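You operate a simulated robot arm through the tools that you are given. There is no shell and no other tool. Be economical: measure what you need, move in short steps, check, and stop when the job is done.

You are at the controls of a simulated robot arm. One attempt, no reset.

Task
Lower the magnet, lid the yellow plate, unclamp it and undock the fine bottle.
Fine: bottle on the pipette bench, plate left in the holder; push the feeder tray in, the green plate in it.

Only the result counts: the job must be done as asked and must still hold three seconds after the hand-in. Knocking over, shifting, dropping, spilling or breaking anything else fails it. A push-on lid holds only when it is set on centred and level and pressed home; a screw cap is set on level and turned clockwise until tight.

Robot
A 6-joint arm with a two-finger parallel gripper, fixed in place. Base frame: the origin is at the foot of the arm, x ahead of it, y to its left, z up; the work surface is at about z = 822. Units: mm, rad, N and s.
With the tool pointing down near the work surface it reaches from about 340 to 760 mm from the base axis. Its first joint turns from -1.152 to 1.152 rad. Payload 2.45 kg.
Tool frame: the origin (TCP) lies between the finger pads and is the grasp point; the fingertips stand 24 mm ahead of it; z points along the fingers, y is the line along which they close. The gripper opens to 68 mm. The fingers are 17 mm wide and 10 mm thick; the gripper's body (40 by 70 mm) begins 41 mm behind the TCP.
Orientation is that of the tool frame in the base frame, as a unit quaternion [x, y, z, w]. With the fingers straight down and closing along the base's y, the tool's x points along the base's -x, its y along +y and its z along -z.

Tools
- The arm moves only by the tool apply_moves. Its arguments are lists of equal length, an entry for each row: "dp": the shift along the base's x, y, z in mm, a list of three; "delta_rot": the turn, a rotation vector about the base's x, y, z in rad, a list of three; "jaw": the opening, from 0 (shut) to 1 (fully open). In form: {"dp": [[tx, ty, tz], ...], "delta_rot": [[rx, ry, rz], ...], "jaw": [jaw, ...]}. A call has 1 to 20 rows; each row shifts and turns the commanded pose from where the row before left it. A row lasts 0.2 s, in which the tool goes at most 50 mm and 0.15 rad; a call with a longer step from one row to the next is refused whole, and so is a gripper value outside its range. A pose out of reach is approached as far as the arm can. The call stops where the force on the tool passes 80 N (or 10 N more than at its start, if that is more) or the arm is blocked; 0.2 s more then pass. The fingers move at their own pace (about 108 mm/s each) and stop on an object; they squeeze with about 34 N. The grip force told is the motor's: it shows also when the fingers shut on nothing. Time passes only in rows, and 0.2 s behind the last, so rows that do not move let the fingers close. The reply holds the time, the measured pose of the TCP, the force on the tool along the base axes, the opening and the grip force, in the units named above and with some noise.
- Cameras (640 x 400 px; columns grow to the right, rows downward): "scene" is fixed at [157.3, 408.4, 1460.9]; the picture's right is [-0.85, -0.53, 0.00], its down [-0.31, 0.50, -0.81] and it looks along [0.43, -0.69, -0.58] (base axes); focal length 367 px, centre (320, 200). "wrist" rides on the gripper at [84, 11, -75] in the tool frame; the picture's right is [-0.13, 0.99, 0.00], its down [-0.60, -0.08, -0.79] and it looks along [-0.79, -0.10, 0.61] (tool axes); focal length 251 px, centre (320, 200). There is no depth. A picture from a camera that has moved, and an enlarged one, comes with that camera's place and axes in the base frame and with its lens.
- capture(camera): a new picture of that camera. It takes no simulated time.
- inspect(camera, box): a new picture of the part [left, top, right, bottom] of that camera's present view, enlarged. It takes no simulated time.
- close_job(): hands the job in; it is judged then, once.

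Go step by step. Nothing tells you positions but the pictures and the camera data: compare them with the known pose of the tool, close in by small moves and look again before you grip or let go. The budget is 120 turns and 84 pictures, counting those below and the enlarged ones. Unless the task says otherwise, let go and move clear before handing in, and close with one line.

The tools are called after "Call:" as name(argument=value, ...) on one line, values as JSON. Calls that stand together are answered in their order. apply_moves: Moves the arm, as the interface text tells. Its arguments: {"type":"object","properties":{"dp":{"type":"array","items":{"type":"array","items":{"type":"number"}}},"delta_rot":{"type":"array","items":{"type":"array","items":{"type":"number"}}},"jaw":{"type":"array","items":{"type":"number"}}},"required":["dp","delta_rot","jaw"]} The other tools are called the same way: capture (camera) takes a picture; inspect (camera, box) takes an enlarged picture of a part of a camera's view; close_job () hands the job in.

At the start:

```text
time_s: 0.0
eef_pos: [474.7, -54.6, 1194.2]
tcp_rot: [0.0, 1.0, -0.001, 0.001]
ft_force: [0.5, -0.1, -0.4]
opening: 68.0
finger_force: 0.1
```

scene: 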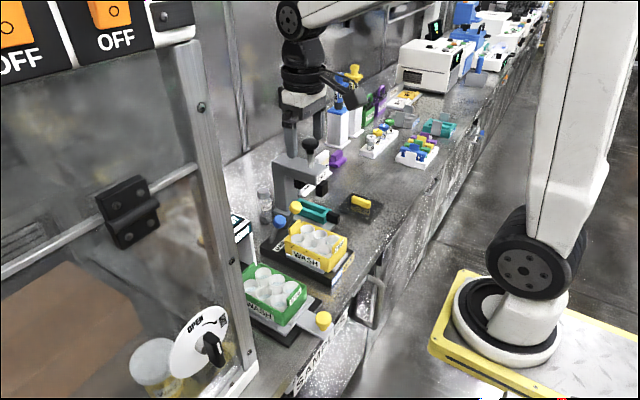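
wrist: 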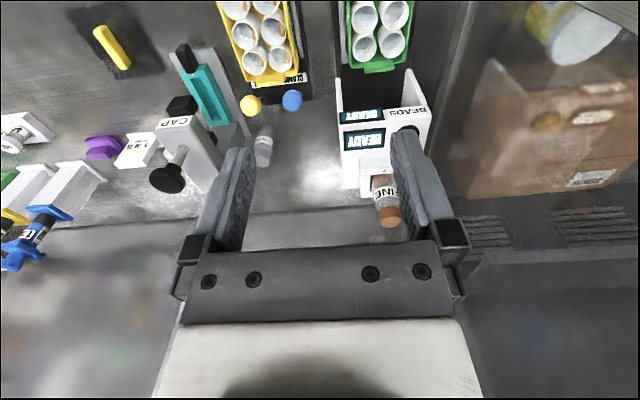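

I see a bench with a yellow plate, a green plate in a feeder tray, a docked FINE bottle and a clamp-like device. I'll enlarge views to identify the parts.

Call:
inspect(camera="scene", box=[220, 130, 400, 350])

Call:
inspect(camera="wrist", box=[60, 0, 320, 220])

Call:
inspect(camera="wrist", box=[230, 0, 460, 240])

Call:
inspect(camera="scene", box=[300, 50, 480, 200])

```text
1.82 times, centred on (310, 240) of scene
camera zoom: at [157.3, 408.4, 1460.9], right [-0.85, -0.53, 0.0], down [-0.31, 0.5, -0.81], along [0.43, -0.69, -0.58], focal length 667 px, centre (338, 127)
```

zoom: 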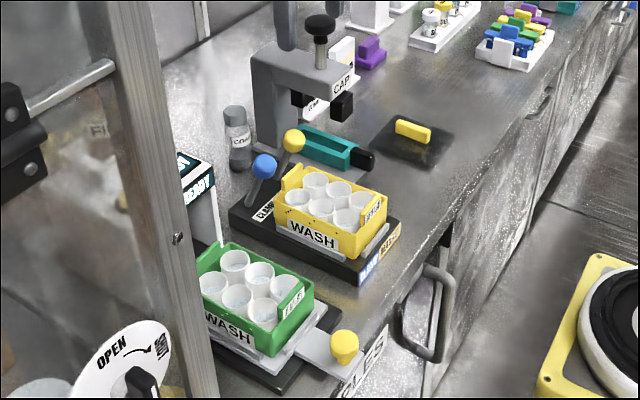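

```text
1.82 times, centred on (190, 110) of wrist
camera zoom: at [389.1, -43.5, 1269.7], right [0.13, 0.99, 0.0], down [0.6, -0.08, 0.79], along [0.79, -0.1, -0.61], focal length 457 px, centre (556, 364)
```

zoom: 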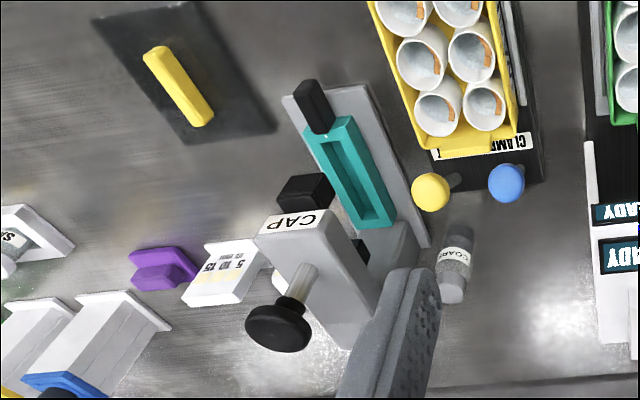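

```text
1.67 times, centred on (345, 120) of wrist
camera zoom: at [389.1, -43.5, 1269.7], right [0.13, 0.99, 0.0], down [0.6, -0.08, 0.79], along [0.79, -0.1, -0.61], focal length 419 px, centre (278, 333)
```

zoom: 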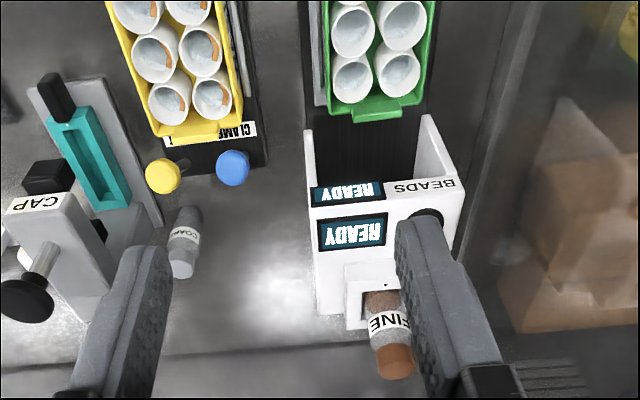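

```text
2.67 times, centred on (390, 125) of scene
camera zoom: at [157.3, 408.4, 1460.9], right [-0.85, -0.53, 0.0], down [-0.31, 0.5, -0.81], along [0.43, -0.69, -0.58], focal length 979 px, centre (133, 400)
```

zoom: 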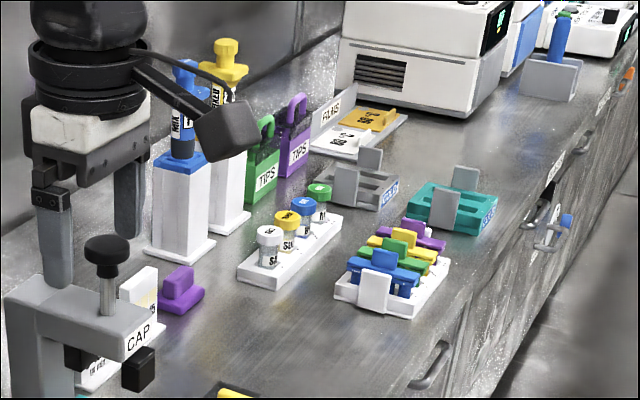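

The overall layout is getting clear. Now I'll read the labels on the levers, the bench front and the stations.

Call:
inspect(camera="scene", box=[255, 190, 365, 290])

Call:
inspect(camera="scene", box=[270, 270, 400, 400])

Call:
inspect(camera="scene", box=[430, 60, 520, 150])

Call:
inspect(camera="scene", box=[180, 200, 330, 340])

```text
4.00 times, centred on (310, 240) of scene
camera zoom: at [157.3, 408.4, 1460.9], right [-0.85, -0.53, 0.0], down [-0.31, 0.5, -0.81], along [0.43, -0.69, -0.58], focal length 1468 px, centre (360, 40)
```

zoom: 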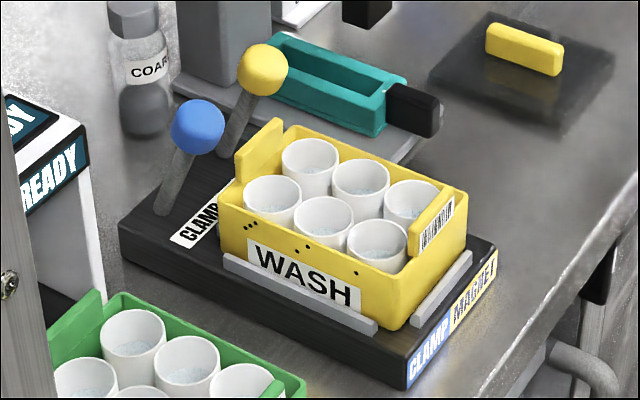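

```text
3.08 times, centred on (335, 335) of scene
camera zoom: at [157.3, 408.4, 1460.9], right [-0.85, -0.53, 0.0], down [-0.31, 0.5, -0.81], along [0.43, -0.69, -0.58], focal length 1129 px, centre (274, -215)
```

zoom: 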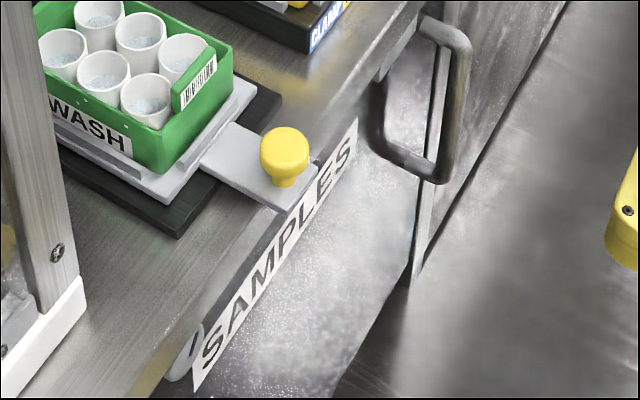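

```text
4.44 times, centred on (475, 105) of scene
camera zoom: at [157.3, 408.4, 1460.9], right [-0.85, -0.53, 0.0], down [-0.31, 0.5, -0.81], along [0.43, -0.69, -0.58], focal length 1631 px, centre (-369, 622)
```

zoom: 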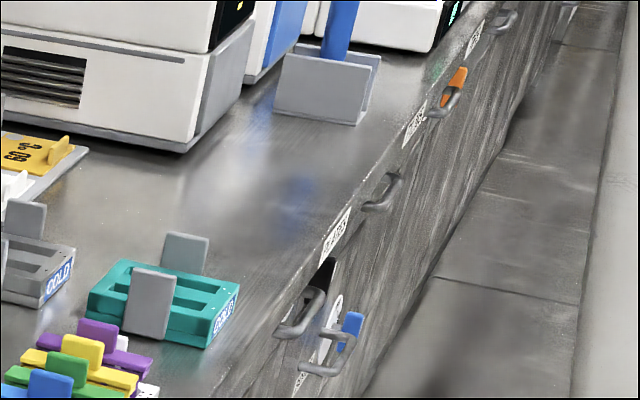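

```text
2.86 times, centred on (255, 270) of scene
camera zoom: at [157.3, 408.4, 1460.9], right [-0.85, -0.53, 0.0], down [-0.31, 0.5, -0.81], along [0.43, -0.69, -0.58], focal length 1049 px, centre (506, 0)
```

zoom: 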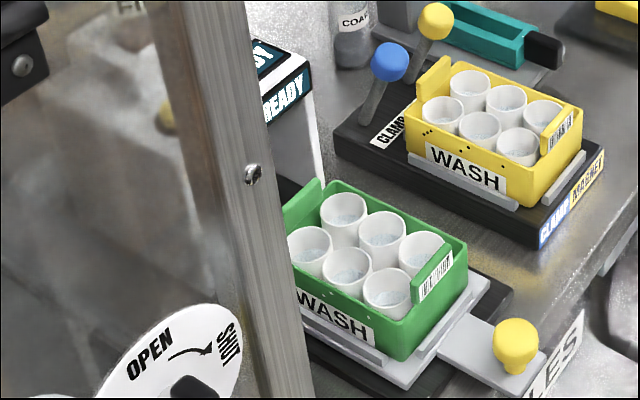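

Blue text says CLAMP, yellow says MAGNET on the station's front, matching the blue and yellow levers. Next I swing the wrist high to the right to survey for the pipette bench.

Call:
apply_moves(dp=[[-10, -45, 0], [-10, -45, 0], [-15, -45, 0], [-15, -45, 0], [-20, -45, 0], [0, 0, 0]], delta_rot=[[0, 0, -0.15], [0, 0, -0.15], [0, 0, -0.15], [0, 0, -0.15], [0, 0, -0.15], [0, 0, 0]], jaw=[1, 1, 1, 1, 1, 1])

Call:
capture(camera="wrist")

Call:
capture(camera="scene")

```text
time_s: 1.4
eef_pos: [404.3, -280.0, 1193.7]
tcp_rot: [0.366, 0.931, 0.0, 0.0]
ft_force: [-0.1, -0.4, -0.1]
opening: 68.2
finger_force: 0.1
```

```text
73 pictures are left
camera wrist: at [349.0, -214.9, 1269.2], right [0.77, 0.64, 0.0], down [0.39, -0.47, 0.79], along [0.5, -0.61, -0.61], focal length 251 px, centre (320, 200)
```

wrist: 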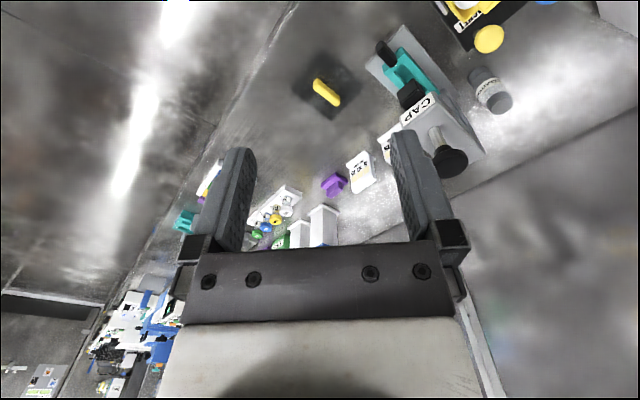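

```text
72 pictures are left
```

scene: 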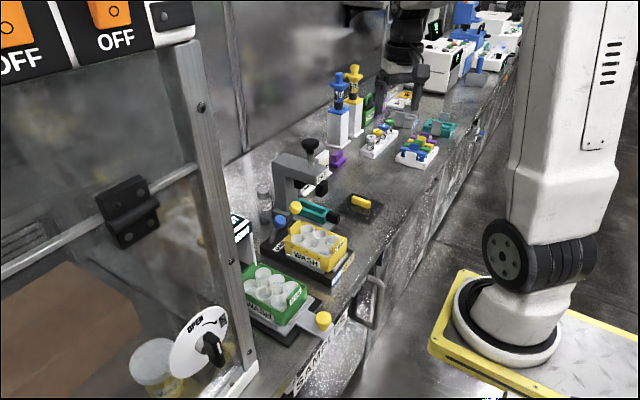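

Call:
inspect(camera="wrist", box=[230, 30, 500, 260])

Call:
inspect(camera="scene", box=[260, 130, 400, 230])

Call:
inspect(camera="scene", box=[310, 60, 480, 180])

```text
1.74 times, centred on (365, 145) of wrist
camera zoom: at [349.0, -214.9, 1269.2], right [0.77, 0.64, 0.0], down [0.39, -0.47, 0.79], along [0.5, -0.61, -0.61], focal length 437 px, centre (242, 296)
```

zoom: 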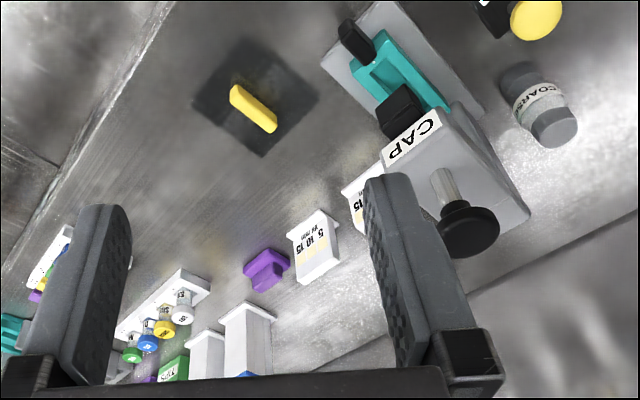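

```text
4.00 times, centred on (330, 180) of scene
camera zoom: at [157.3, 408.4, 1460.9], right [-0.85, -0.53, 0.0], down [-0.31, 0.5, -0.81], along [0.43, -0.69, -0.58], focal length 1468 px, centre (280, 280)
```

zoom: 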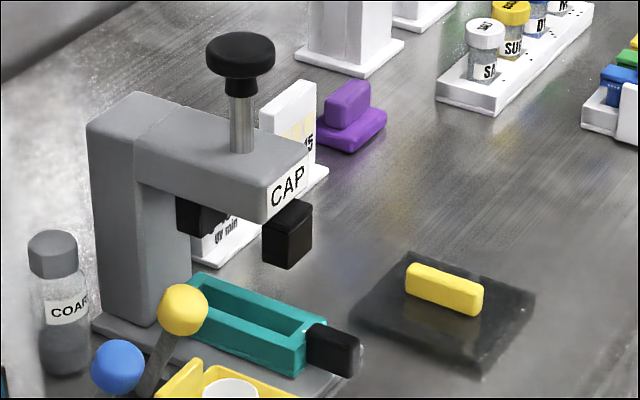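

```text
3.33 times, centred on (395, 120) of scene
camera zoom: at [157.3, 408.4, 1460.9], right [-0.85, -0.53, 0.0], down [-0.31, 0.5, -0.81], along [0.43, -0.69, -0.58], focal length 1223 px, centre (70, 467)
```

zoom: 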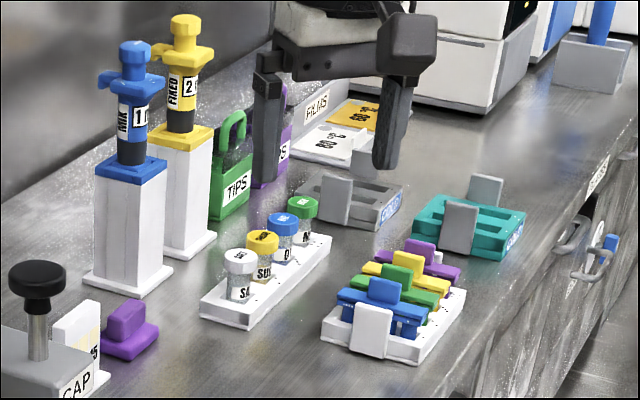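

Call:
inspect(camera="scene", box=[465, 95, 505, 150])

Call:
inspect(camera="scene", box=[370, 150, 470, 260])

Call:
inspect(camera="wrist", box=[0, 150, 250, 400])

```text
7.27 times, centred on (485, 122) of scene
camera zoom: at [157.3, 408.4, 1460.9], right [-0.85, -0.53, 0.0], down [-0.31, 0.5, -0.81], along [0.43, -0.69, -0.58], focal length 2669 px, centre (-880, 764)
```

zoom: 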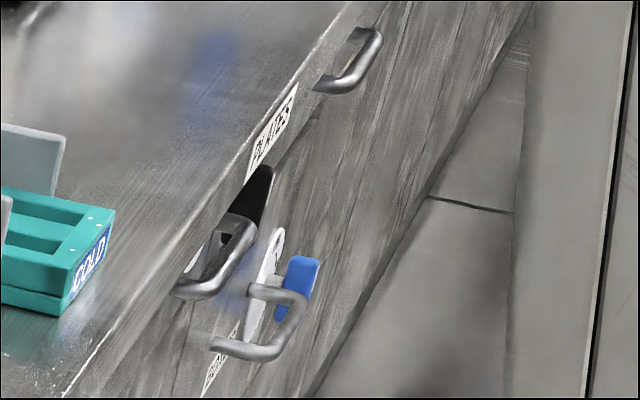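

```text
3.64 times, centred on (420, 205) of scene
camera zoom: at [157.3, 408.4, 1460.9], right [-0.85, -0.53, 0.0], down [-0.31, 0.5, -0.81], along [0.43, -0.69, -0.58], focal length 1335 px, centre (-44, 182)
```

zoom: 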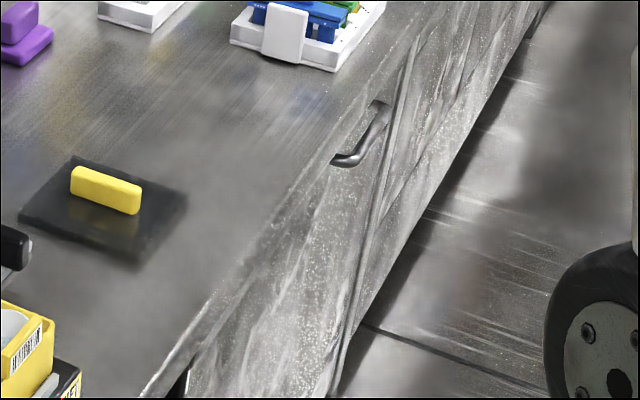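

```text
1.60 times, centred on (125, 275) of wrist
camera zoom: at [349.0, -214.9, 1269.2], right [0.77, 0.64, 0.0], down [0.39, -0.47, 0.79], along [0.5, -0.61, -0.61], focal length 402 px, centre (632, 80)
```

zoom: 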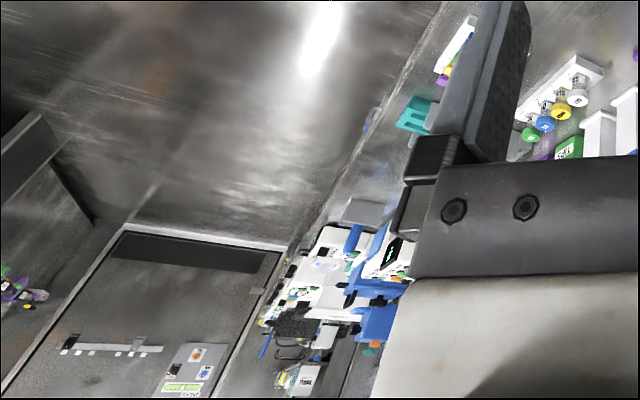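

I place the yellow (magnet) ball near (595,-180,915), the blue (clamp) ball near (595,-113,918), and the lid with its yellow handle near (505,-390). The only pipettes stand on this bench to the right. Next is a closer look at the levers.

Call:
apply_moves(dp=[[10, 30, -20], [10, 30, -20], [10, 30, -30], [10, 30, -30], [10, 20, -30], [0, 0, 0]], delta_rot=[[0, 0, 0.15], [0, 0, 0.15], [0, 0, 0.15], [0, 0, 0.15], [0, 0, 0.15], [0, 0, 0]], jaw=[0, 0, 0, 0, 0, 0])

Call:
capture(camera="wrist")

```text
time_s: 2.8
eef_pos: [453.2, -137.9, 1064.0]
tcp_rot: [-0.001, 1.0, 0.0, 0.0]
ft_force: [0.3, 0.5, -0.4]
opening: 0.0
finger_force: 23.4
```

```text
65 pictures are left
camera wrist: at [369.0, -127.7, 1139.3], right [0.13, 0.99, 0.0], down [0.6, -0.08, 0.79], along [0.79, -0.1, -0.61], focal length 251 px, centre (320, 200)
```

wrist: 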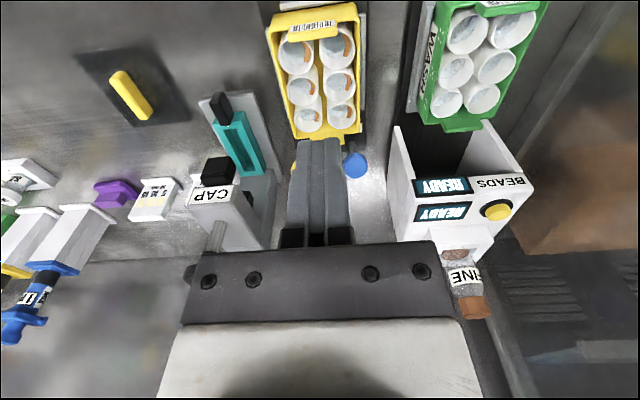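

Call:
inspect(camera="scene", box=[255, 190, 335, 250])

Call:
inspect(camera="wrist", box=[255, 80, 395, 180])

```text
6.67 times, centred on (295, 220) of scene
camera zoom: at [157.3, 408.4, 1460.9], right [-0.85, -0.53, 0.0], down [-0.31, 0.5, -0.81], along [0.43, -0.69, -0.58], focal length 2447 px, centre (487, 67)
```

zoom: 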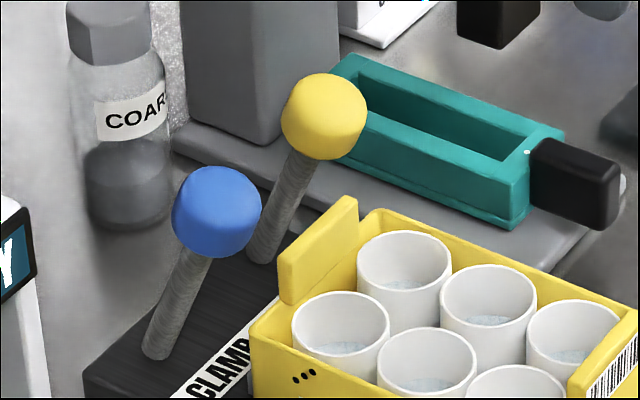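

```text
4.00 times, centred on (325, 130) of wrist
camera zoom: at [369.0, -127.7, 1139.3], right [0.13, 0.99, 0.0], down [0.6, -0.08, 0.79], along [0.79, -0.1, -0.61], focal length 1006 px, centre (300, 480)
```

zoom: 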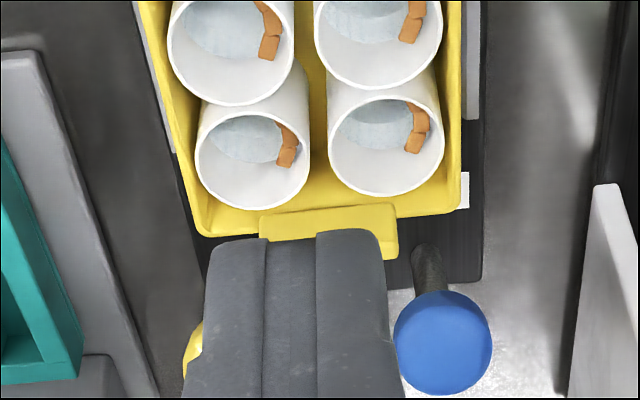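

The wells show orange beads pulled to their walls, so the magnet is up. The levers pivot near x≈621 and lean about 20° towards the robot. I go down in front of the yellow ball with the fingers shut, beside the plate's tab.

Call:
apply_moves(dp=[[35, -15, 0], [35, -15, -20], [30, -15, -30], [0, 0, -30], [0, 0, -30], [0, 0, -26], [0, 0, 0]], delta_rot=[[0, 0, 0], [0, 0, 0], [0, 0, 0], [0, 0, 0], [0, 0, 0], [0, 0, 0], [0, 0, 0]], jaw=[0, 0, 0, 0, 0, 0, 0])

Call:
inspect(camera="scene", box=[240, 170, 360, 260])

Call:
capture(camera="wrist")

```text
time_s: 4.4
eef_pos: [553.3, -183.6, 928.9]
tcp_rot: [-0.001, 1.0, 0.0, 0.0]
ft_force: [0.0, 0.1, -0.4]
opening: 0.0
finger_force: 23.4
```

```text
4.44 times, centred on (300, 215) of scene
camera zoom: at [157.3, 408.4, 1460.9], right [-0.85, -0.53, 0.0], down [-0.31, 0.5, -0.81], along [0.43, -0.69, -0.58], focal length 1631 px, centre (409, 133)
```

zoom: 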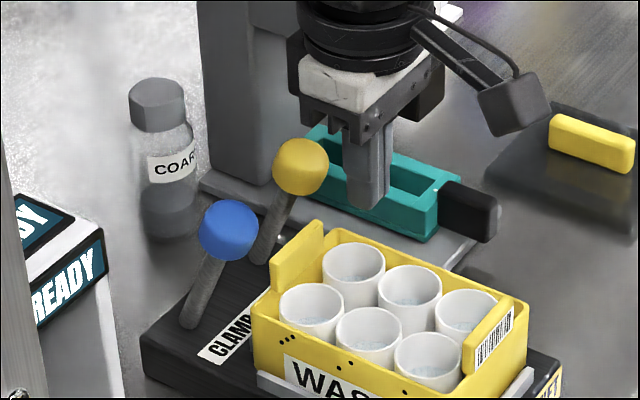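

```text
61 pictures are left
camera wrist: at [468.6, -173.2, 1004.2], right [0.13, 0.99, 0.0], down [0.6, -0.08, 0.79], along [0.79, -0.1, -0.61], focal length 251 px, centre (320, 200)
```

wrist: 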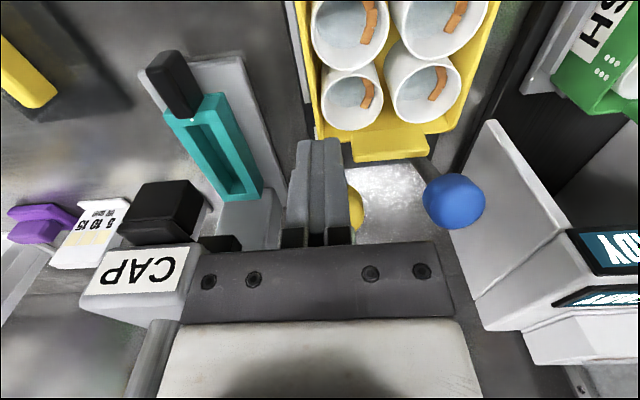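

Fingers are lined up in front of the yellow ball, clear of the tab. Pushing it away from the robot in small steps.

Call:
apply_moves(dp=[[10, 0, 0], [8, 0, 0], [8, 0, 0], [8, 0, 0], [8, 0, 0], [8, 0, 0], [0, 0, 0]], delta_rot=[[0, 0, 0], [0, 0, 0], [0, 0, 0], [0, 0, 0], [0, 0, 0], [0, 0, 0], [0, 0, 0]], jaw=[0, 0, 0, 0, 0, 0, 0])

Call:
inspect(camera="scene", box=[240, 170, 360, 260])

```text
time_s: 6.0
eef_pos: [605.9, -184.3, 931.8]
tcp_rot: [0.0, 1.0, -0.001, 0.004]
ft_force: [-4.9, 7.5, 38.7]
opening: 0.0
finger_force: 23.3
```

```text
4.44 times, centred on (300, 215) of scene
camera zoom: at [156.4, 408.8, 1460.8], right [-0.85, -0.53, 0.0], down [-0.31, 0.49, -0.81], along [0.43, -0.69, -0.58], focal length 1631 px, centre (409, 133)
```

zoom: 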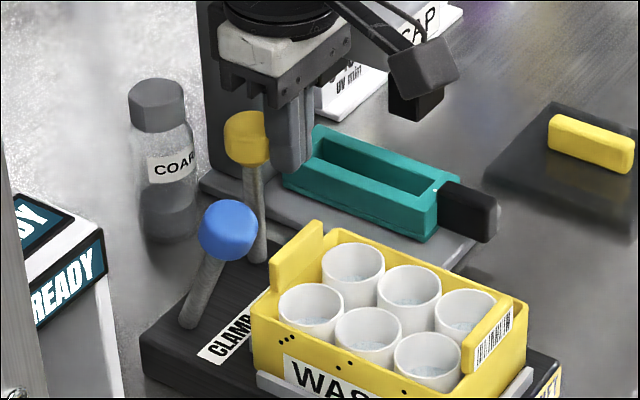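

The lever is coming upright and moving freely; the upward force is the ball rising in its arc. I raise slightly and continue.

Call:
apply_moves(dp=[[0, 0, 4], [6, 0, 0], [8, 0, 0], [8, 0, -1], [6, 0, -1], [0, 0, 0]], delta_rot=[[0, 0, 0], [0, 0, 0], [0, 0, 0], [0, 0, 0], [0, 0, 0], [0, 0, 0]], jaw=[0, 0, 0, 0, 0, 0])

Call:
inspect(camera="scene", box=[240, 170, 360, 260])

```text
time_s: 7.4
eef_pos: [632.7, -183.6, 929.5]
tcp_rot: [0.0, 1.0, 0.001, 0.0]
ft_force: [0.4, -0.1, -0.2]
opening: 0.0
finger_force: 23.3
```

```text
4.44 times, centred on (300, 215) of scene
camera zoom: at [157.3, 408.4, 1460.9], right [-0.85, -0.53, 0.0], down [-0.31, 0.5, -0.81], along [0.43, -0.69, -0.58], focal length 1631 px, centre (409, 133)
```

zoom: 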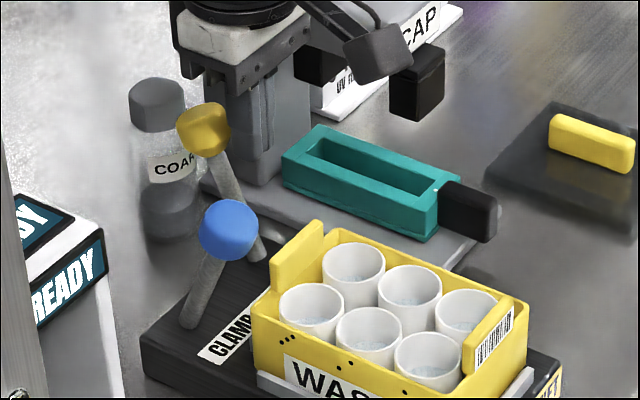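

The lever has snapped over, with no load left on the tool. I back off upward and check the beads and the lid.

Call:
apply_moves(dp=[[-20, 0, 10], [-20, 0, 30], [-30, 10, 40], [-40, -10, 40], [-40, -40, 30], [0, -45, 0], [0, -45, 0], [0, -45, 0], [0, 0, 0]], delta_rot=[[0, 0, 0], [0, 0, 0], [0, 0, 0], [0, 0, 0], [0, 0, 0], [0, 0, 0], [0, 0, 0], [0, 0, 0], [0, 0, 0]], jaw=[0, 0, 0, 0, 0, 1, 1, 1, 1])

Call:
capture(camera="wrist")

```text
refused: row 3 steps farther than a row can; nothing moved
```

```text
58 pictures are left
camera wrist: at [547.5, -173.4, 1005.6], right [0.13, 0.99, 0.0], down [0.6, -0.08, 0.79], along [0.79, -0.1, -0.61], focal length 251 px, centre (320, 200)
```

wrist: 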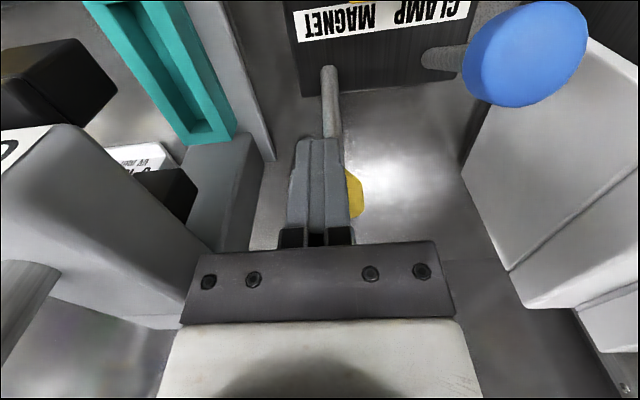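

Labels confirm yellow=MAGNET. I back off and go over towards the lid.

Call:
apply_moves(dp=[[-20, 0, 10], [-20, 0, 30], [-20, 0, 40], [-35, 0, 30], [-35, -20, 20], [-20, -40, 0], [-20, -40, 0], [-20, -40, 0], [-10, -45, 0], [0, -10, -30], [0, 0, 0]], delta_rot=[[0, 0, 0], [0, 0, 0], [0, 0, 0], [0, 0, 0], [0, 0, 0], [0, 0, 0], [0, 0, 0], [0, 0, 0], [0, 0, 0], [0, 0, 0], [0, 0, 0]], jaw=[0, 0, 0, 0, 0, 1, 1, 1, 1, 1, 1])

Call:
capture(camera="wrist")

Call:
inspect(camera="scene", box=[220, 160, 400, 280])

```text
time_s: 9.8
eef_pos: [433.1, -378.5, 1030.6]
tcp_rot: [0.0, 1.0, 0.0, 0.0]
ft_force: [0.2, 0.2, -0.6]
opening: 68.0
finger_force: 0.0
```

```text
57 pictures are left
camera wrist: at [347.3, -369.1, 1105.8], right [0.13, 0.99, 0.0], down [0.6, -0.08, 0.79], along [0.79, -0.1, -0.61], focal length 251 px, centre (320, 200)
```

wrist: 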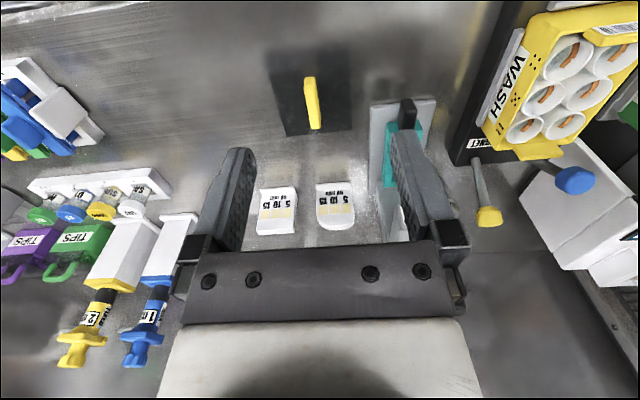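

```text
3.33 times, centred on (310, 220) of scene
camera zoom: at [157.3, 408.4, 1460.9], right [-0.85, -0.53, 0.0], down [-0.31, 0.5, -0.81], along [0.43, -0.69, -0.58], focal length 1223 px, centre (353, 133)
```

zoom: 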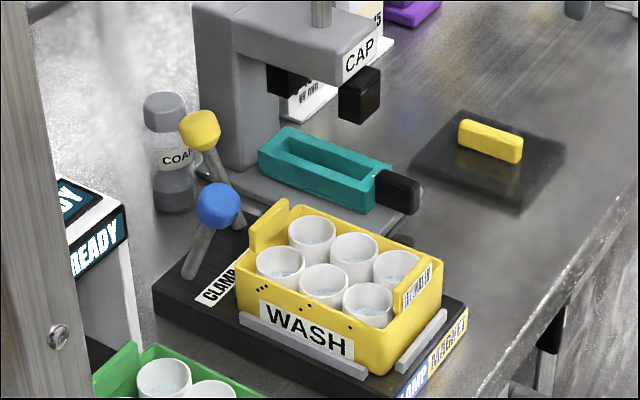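

The lid (about 104×84 mm, bar along x) is centred near (505,-397). I hover above it and check alignment.

Call:
apply_moves(dp=[[36, -9, -30], [36, -9, -30], [0, 0, -40], [0, 0, -30], [0, 0, 0]], delta_rot=[[0, 0, 0], [0, 0, 0], [0, 0, 0], [0, 0, 0], [0, 0, 0]], jaw=[0.6, 0.6, 0.6, 0.6, 0.6])

Call:
capture(camera="wrist")

Call:
inspect(camera="scene", box=[310, 150, 410, 240])

```text
time_s: 11.0
eef_pos: [504.9, -396.8, 899.0]
tcp_rot: [0.0, 1.0, 0.001, 0.0]
ft_force: [0.8, 0.3, 0.0]
opening: 40.7
finger_force: 0.2
```

```text
55 pictures are left
camera wrist: at [419.3, -385.9, 975.3], right [0.13, 0.99, 0.0], down [0.6, -0.08, 0.79], along [0.79, -0.1, -0.61], focal length 251 px, centre (320, 200)
```

wrist: 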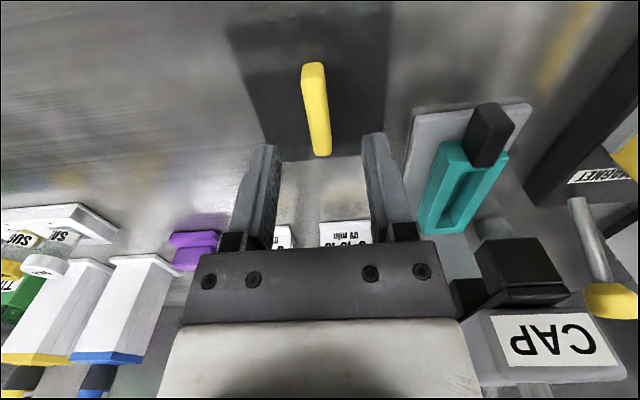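

```text
4.44 times, centred on (360, 195) of scene
camera zoom: at [157.3, 408.4, 1460.9], right [-0.85, -0.53, 0.0], down [-0.31, 0.5, -0.81], along [0.43, -0.69, -0.58], focal length 1631 px, centre (142, 222)
```

zoom: 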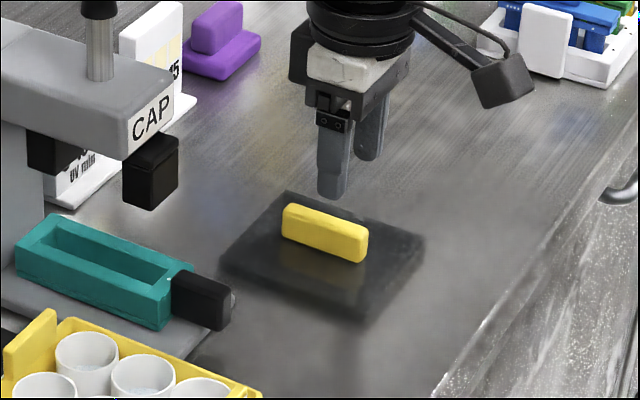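

Call:
apply_moves(dp=[[-1, -1, -15], [0, 0, -15], [0, 0, -8], [0, 0, 0]], delta_rot=[[0, 0, 0], [0, 0, 0], [0, 0, 0], [0, 0, 0]], jaw=[0.6, 0.6, 0.6, 0.6])

Call:
inspect(camera="wrist", box=[200, 0, 440, 250])

Call:
inspect(camera="scene", box=[330, 170, 390, 225])

```text
time_s: 12.0
eef_pos: [503.0, -397.6, 862.2]
tcp_rot: [0.0, 1.0, 0.0, 0.0]
ft_force: [-0.1, 0.7, -0.5]
opening: 40.6
finger_force: 0.0
```

```text
1.60 times, centred on (320, 125) of wrist
camera zoom: at [418.3, -387.1, 937.8], right [0.13, 0.99, 0.0], down [0.6, -0.08, 0.79], along [0.79, -0.1, -0.61], focal length 402 px, centre (320, 320)
```

zoom: 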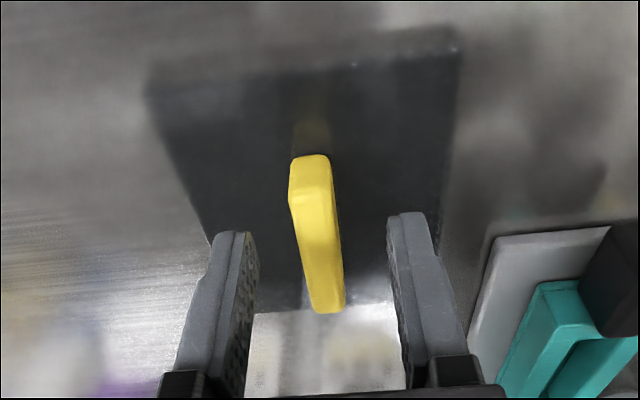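

```text
7.27 times, centred on (360, 198) of scene
camera zoom: at [157.3, 408.4, 1460.9], right [-0.85, -0.53, 0.0], down [-0.31, 0.5, -0.81], along [0.43, -0.69, -0.58], focal length 2669 px, centre (29, 218)
```

zoom: 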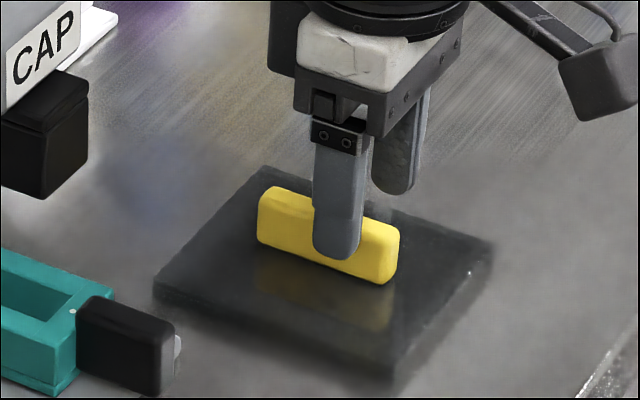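

Fingers straddle the bar evenly. Going a few millimetres lower, then closing.

Call:
apply_moves(dp=[[0, 0, -3], [0, 0, -2], [0, 0, 0], [0, 0, 0], [0, 0, 0], [0, 0, 0]], delta_rot=[[0, 0, 0], [0, 0, 0], [0, 0, 0], [0, 0, 0], [0, 0, 0], [0, 0, 0]], jaw=[0.6, 0.6, 0.0, 0.0, 0.0, 0.0])

Call:
inspect(camera="scene", box=[330, 170, 390, 225])

```text
time_s: 13.4
eef_pos: [503.8, -398.6, 857.3]
tcp_rot: [-0.001, 1.0, -0.001, 0.0]
ft_force: [0.2, -0.2, 0.8]
opening: 12.4
finger_force: 33.2
```

```text
7.27 times, centred on (360, 198) of scene
camera zoom: at [157.3, 408.4, 1460.9], right [-0.85, -0.53, 0.0], down [-0.31, 0.5, -0.81], along [0.43, -0.69, -0.58], focal length 2669 px, centre (29, 218)
```

zoom: 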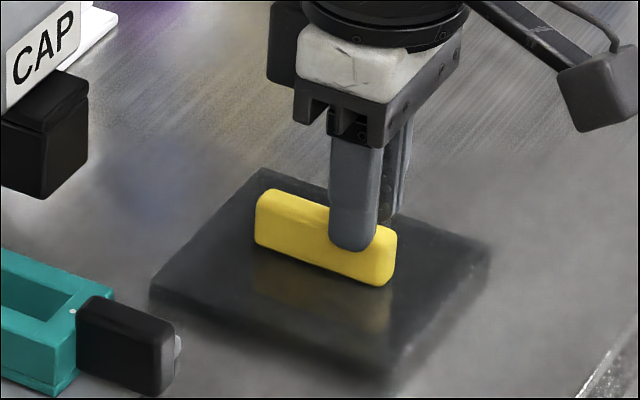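

Call:
inspect(camera="wrist", box=[220, 20, 420, 220])

```text
2.00 times, centred on (320, 120) of wrist
camera zoom: at [418.2, -387.2, 933.0], right [0.13, 0.99, 0.0], down [0.6, -0.08, 0.79], along [0.79, -0.1, -0.61], focal length 503 px, centre (320, 360)
```

zoom: 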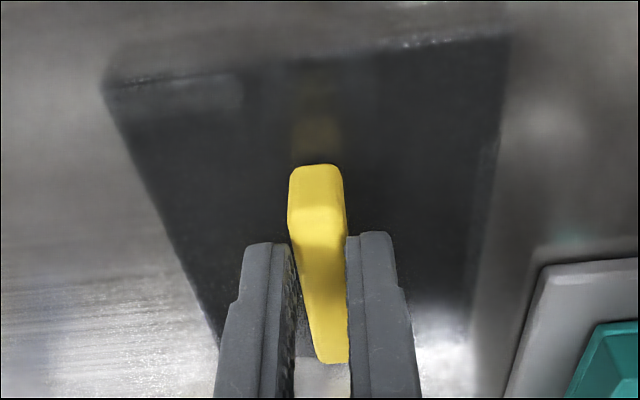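

The bar is gripped (12.4 mm thick), a few millimetres short of its centre in x. I lift slightly and check that the lid hangs level.

Call:
apply_moves(dp=[[0, 0, 10], [0, 0, 20], [0, 0, 30], [0, 0, 40], [0, 0, 0]], delta_rot=[[0, 0, 0], [0, 0, 0], [0, 0, 0], [0, 0, 0], [0, 0, 0]], jaw=[0, 0, 0, 0, 0])

Call:
inspect(camera="scene", box=[300, 130, 420, 230])

Call:
capture(camera="wrist")

```text
time_s: 14.6
eef_pos: [502.3, -397.1, 958.4]
tcp_rot: [0.0, 1.0, 0.001, 0.0]
ft_force: [0.4, 0.8, -0.1]
opening: 12.8
finger_force: 33.4
```

```text
4.00 times, centred on (360, 180) of scene
camera zoom: at [157.3, 408.4, 1460.9], right [-0.85, -0.53, 0.0], down [-0.31, 0.5, -0.81], along [0.43, -0.69, -0.58], focal length 1468 px, centre (160, 280)
```

zoom: 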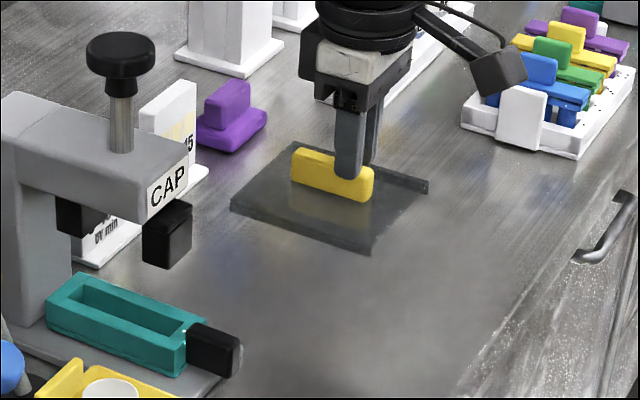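

```text
48 pictures are left
camera wrist: at [418.1, -386.6, 1033.6], right [0.13, 0.99, 0.0], down [0.6, -0.08, 0.79], along [0.79, -0.1, -0.61], focal length 251 px, centre (320, 200)
```

wrist: 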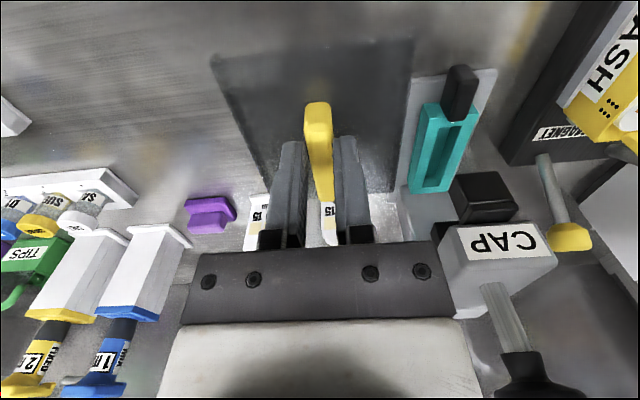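

The lid hangs level with the bar on its centreline; I'm gripping a little robot-side of centre. I carry it back in x (clear of the capper head) and over to the yellow plate.

Call:
apply_moves(dp=[[-20, 0, 20], [-20, 0, 10], [0, 42, 0], [0, 42, 0], [0, 42, 0], [0, 42, 0], [0, 42, 0], [0, 41, 0], [17, 0, -10], [15, 0, -15], [0, 0, 0]], delta_rot=[[0, 0, 0], [0, 0, 0], [0, 0, 0], [0, 0, 0], [0, 0, 0], [0, 0, 0], [0, 0, 0], [0, 0, 0], [0, 0, 0], [0, 0, 0], [0, 0, 0]], jaw=[0, 0, 0, 0, 0, 0, 0, 0, 0, 0, 0])

Call:
capture(camera="wrist")

Call:
inspect(camera="scene", box=[255, 170, 375, 290])

```text
time_s: 17.0
eef_pos: [495.0, -147.1, 962.0]
tcp_rot: [0.001, 1.0, 0.0, 0.0]
ft_force: [-0.4, 0.1, -0.2]
opening: 12.8
finger_force: 32.2
```

```text
47 pictures are left
camera wrist: at [410.5, -136.5, 1037.0], right [0.13, 0.99, 0.0], down [0.6, -0.08, 0.79], along [0.79, -0.1, -0.61], focal length 251 px, centre (320, 200)
```

wrist: 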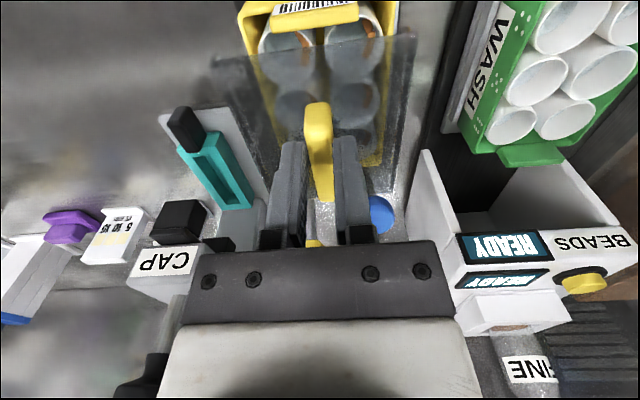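

```text
3.33 times, centred on (315, 230) of scene
camera zoom: at [157.3, 408.4, 1460.9], right [-0.85, -0.53, 0.0], down [-0.31, 0.5, -0.81], along [0.43, -0.69, -0.58], focal length 1223 px, centre (337, 100)
```

zoom: 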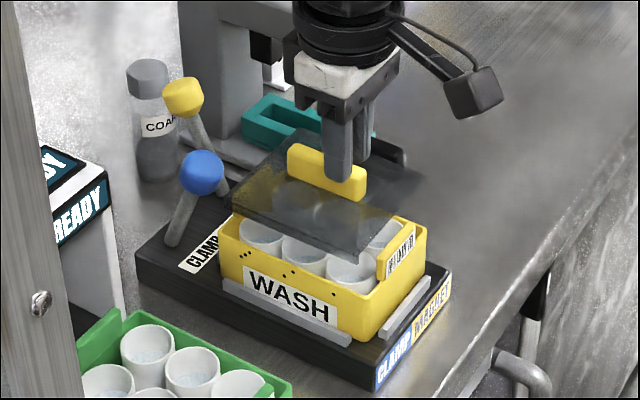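

The lid hovers above the plate with edges about parallel. I lower it to just above the rim to compare edges directly.

Call:
apply_moves(dp=[[2, 1, -7], [0, 0, -6], [0, 0, 0]], delta_rot=[[0, 0, 0], [0, 0, 0], [0, 0, 0]], jaw=[0, 0, 0])

Call:
inspect(camera="wrist", box=[190, 0, 430, 220])

Call:
inspect(camera="scene", box=[275, 205, 355, 265])

```text
time_s: 17.8
eef_pos: [497.1, -146.4, 948.9]
tcp_rot: [-0.001, 1.0, 0.0, 0.001]
ft_force: [-0.3, 0.2, -0.7]
opening: 12.5
finger_force: 33.0
```

```text
1.82 times, centred on (310, 110) of wrist
camera zoom: at [412.0, -135.6, 1024.2], right [0.13, 0.99, 0.0], down [0.6, -0.08, 0.79], along [0.79, -0.1, -0.61], focal length 457 px, centre (338, 364)
```

zoom: 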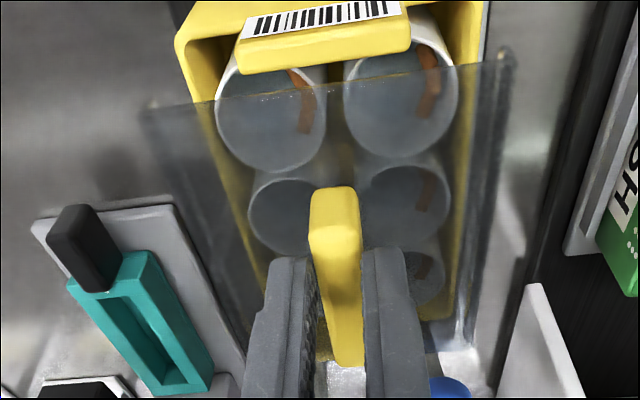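

```text
6.67 times, centred on (315, 235) of scene
camera zoom: at [157.3, 408.4, 1460.9], right [-0.85, -0.53, 0.0], down [-0.31, 0.5, -0.81], along [0.43, -0.69, -0.58], focal length 2447 px, centre (353, -33)
```

zoom: 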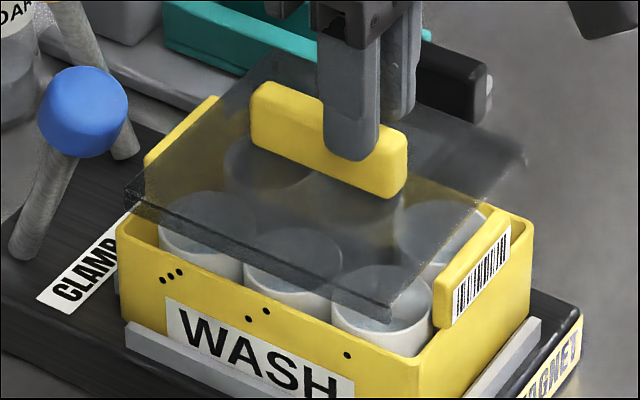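

The lid fits between the two end tabs and slightly overhangs the sides. I estimate it needs about +3 mm in x and +1.5 mm in y. I apply that and lower further.

Call:
apply_moves(dp=[[3, 1.5, 0], [0, 0, -4], [0, 0, -4], [0, 0, 0]], delta_rot=[[0, 0, 0], [0, 0, 0], [0, 0, 0], [0, 0, 0]], jaw=[0, 0, 0, 0])

Call:
inspect(camera="wrist", box=[190, 0, 430, 220])

Call:
inspect(camera="scene", box=[275, 205, 355, 265])

```text
time_s: 18.8
eef_pos: [499.0, -145.0, 940.7]
tcp_rot: [0.0, 1.0, 0.0, 0.0]
ft_force: [1.0, 0.0, -1.5]
opening: 12.8
finger_force: 33.0
```

```text
1.82 times, centred on (310, 110) of wrist
camera zoom: at [415.1, -134.3, 1016.6], right [0.13, 0.99, 0.0], down [0.6, -0.08, 0.79], along [0.79, -0.1, -0.61], focal length 457 px, centre (338, 364)
```

zoom: 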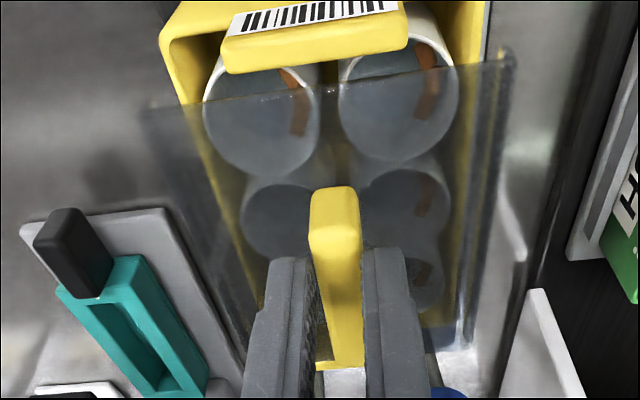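

```text
6.67 times, centred on (315, 235) of scene
camera zoom: at [157.3, 408.4, 1460.9], right [-0.85, -0.53, 0.0], down [-0.31, 0.5, -0.81], along [0.43, -0.69, -0.58], focal length 2447 px, centre (353, -33)
```

zoom: 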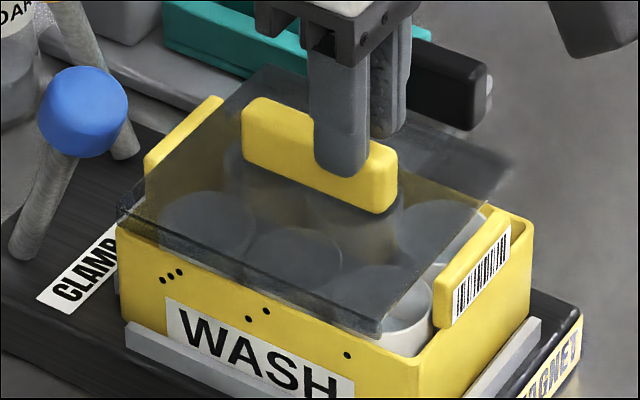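

Edges now look centred to within about a millimetre both ways. A final +1 mm in y, then I lower gently in small steps until contact.

Call:
apply_moves(dp=[[-0.5, 1, -3], [0, 0, -3], [0, 0, -2], [0, 0, -2], [0, 0, 0]], delta_rot=[[0, 0, 0], [0, 0, 0], [0, 0, 0], [0, 0, 0], [0, 0, 0]], jaw=[0, 0, 0, 0, 0])

Call:
inspect(camera="scene", box=[275, 205, 355, 265])

```text
time_s: 20.0
eef_pos: [500.0, -144.4, 930.7]
tcp_rot: [0.0, 1.0, 0.0, 0.0]
ft_force: [0.4, -0.1, 0.1]
opening: 12.6
finger_force: 32.9
```

```text
6.67 times, centred on (315, 235) of scene
camera zoom: at [157.3, 408.4, 1460.9], right [-0.85, -0.53, 0.0], down [-0.31, 0.5, -0.81], along [0.43, -0.69, -0.58], focal length 2447 px, centre (353, -33)
```

zoom: 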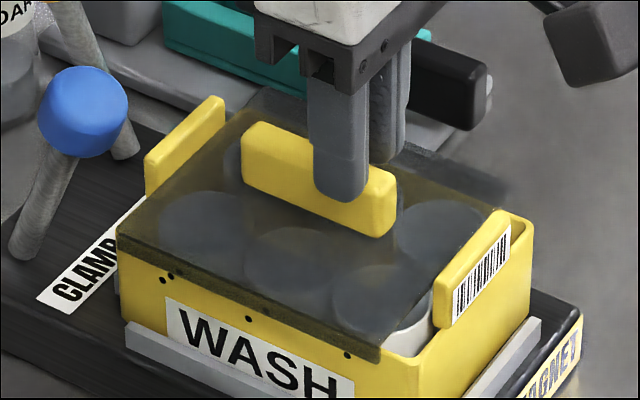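

Call:
inspect(camera="wrist", box=[190, 0, 430, 220])

Call:
inspect(camera="scene", box=[287, 215, 343, 257])

```text
1.82 times, centred on (310, 110) of wrist
camera zoom: at [414.6, -133.0, 1006.5], right [0.13, 0.99, 0.0], down [0.6, -0.08, 0.79], along [0.79, -0.1, -0.61], focal length 457 px, centre (338, 364)
```

zoom: 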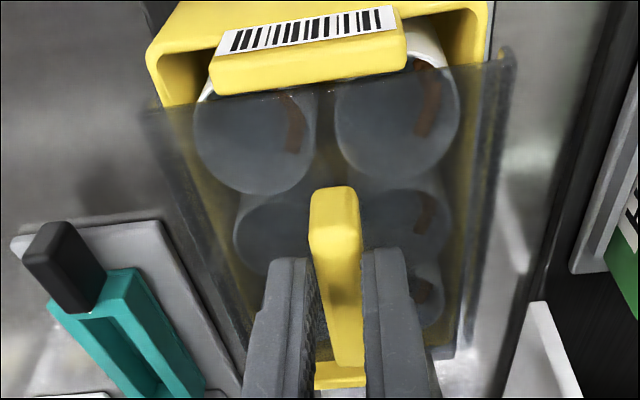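

```text
9.52 times, centred on (315, 236) of scene
camera zoom: at [157.3, 408.4, 1460.9], right [-0.85, -0.53, 0.0], down [-0.31, 0.5, -0.81], along [0.43, -0.69, -0.58], focal length 3495 px, centre (368, -143)
```

zoom: 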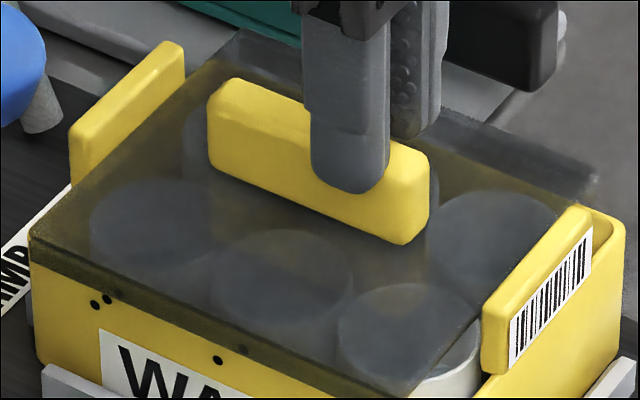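

The lid now sits between the tabs, very slightly far-side. I shift −2 mm in x and lower gently until I feel contact.

Call:
apply_moves(dp=[[-2, 0, 0], [0, 0, -1.5], [0, 0, -1.5], [0, 0, -1.5], [0, 0, 0]], delta_rot=[[0, 0, 0], [0, 0, 0], [0, 0, 0], [0, 0, 0], [0, 0, 0]], jaw=[0, 0, 0, 0, 0])

```text
time_s: 21.2
eef_pos: [497.0, -142.7, 927.0]
tcp_rot: [0.0, 1.0, 0.0, 0.0]
ft_force: [0.0, 0.3, -0.5]
opening: 12.9
finger_force: 32.8
```

Call:
apply_moves(dp=[[0, 0, -1.5], [0, 0, -1.5], [0, 0, -1.5], [0, 0, 0]], delta_rot=[[0, 0, 0], [0, 0, 0], [0, 0, 0], [0, 0, 0]], jaw=[0, 0, 0, 0])

Call:
inspect(camera="scene", box=[280, 210, 350, 262])

```text
time_s: 22.2
eef_pos: [498.8, -144.5, 922.3]
tcp_rot: [0.0, 1.0, 0.0, 0.002]
ft_force: [-10.1, -2.1, 39.4]
opening: 12.9
finger_force: 33.2
```

```text
7.69 times, centred on (315, 236) of scene
camera zoom: at [156.4, 408.5, 1460.9], right [-0.85, -0.53, 0.0], down [-0.31, 0.49, -0.81], along [0.43, -0.69, -0.58], focal length 2823 px, centre (358, -77)
```

zoom: 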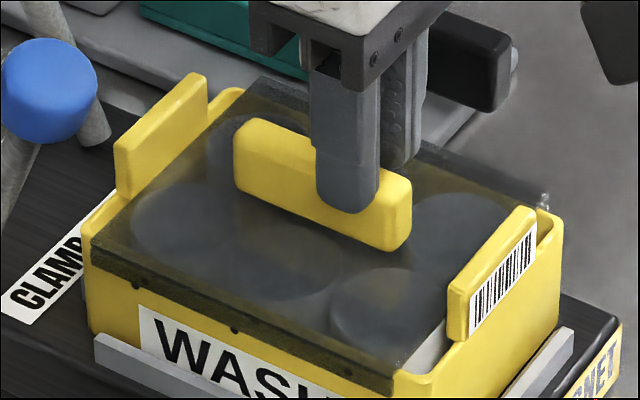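

Call:
inspect(camera="wrist", box=[190, 0, 430, 220])

```text
1.82 times, centred on (310, 110) of wrist
camera zoom: at [412.9, -133.5, 999.1], right [0.13, 0.99, 0.0], down [0.6, -0.08, 0.8], along [0.79, -0.1, -0.61], focal length 457 px, centre (338, 364)
```

zoom: 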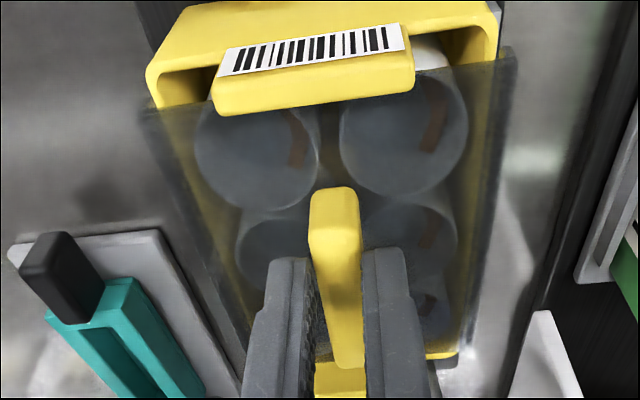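

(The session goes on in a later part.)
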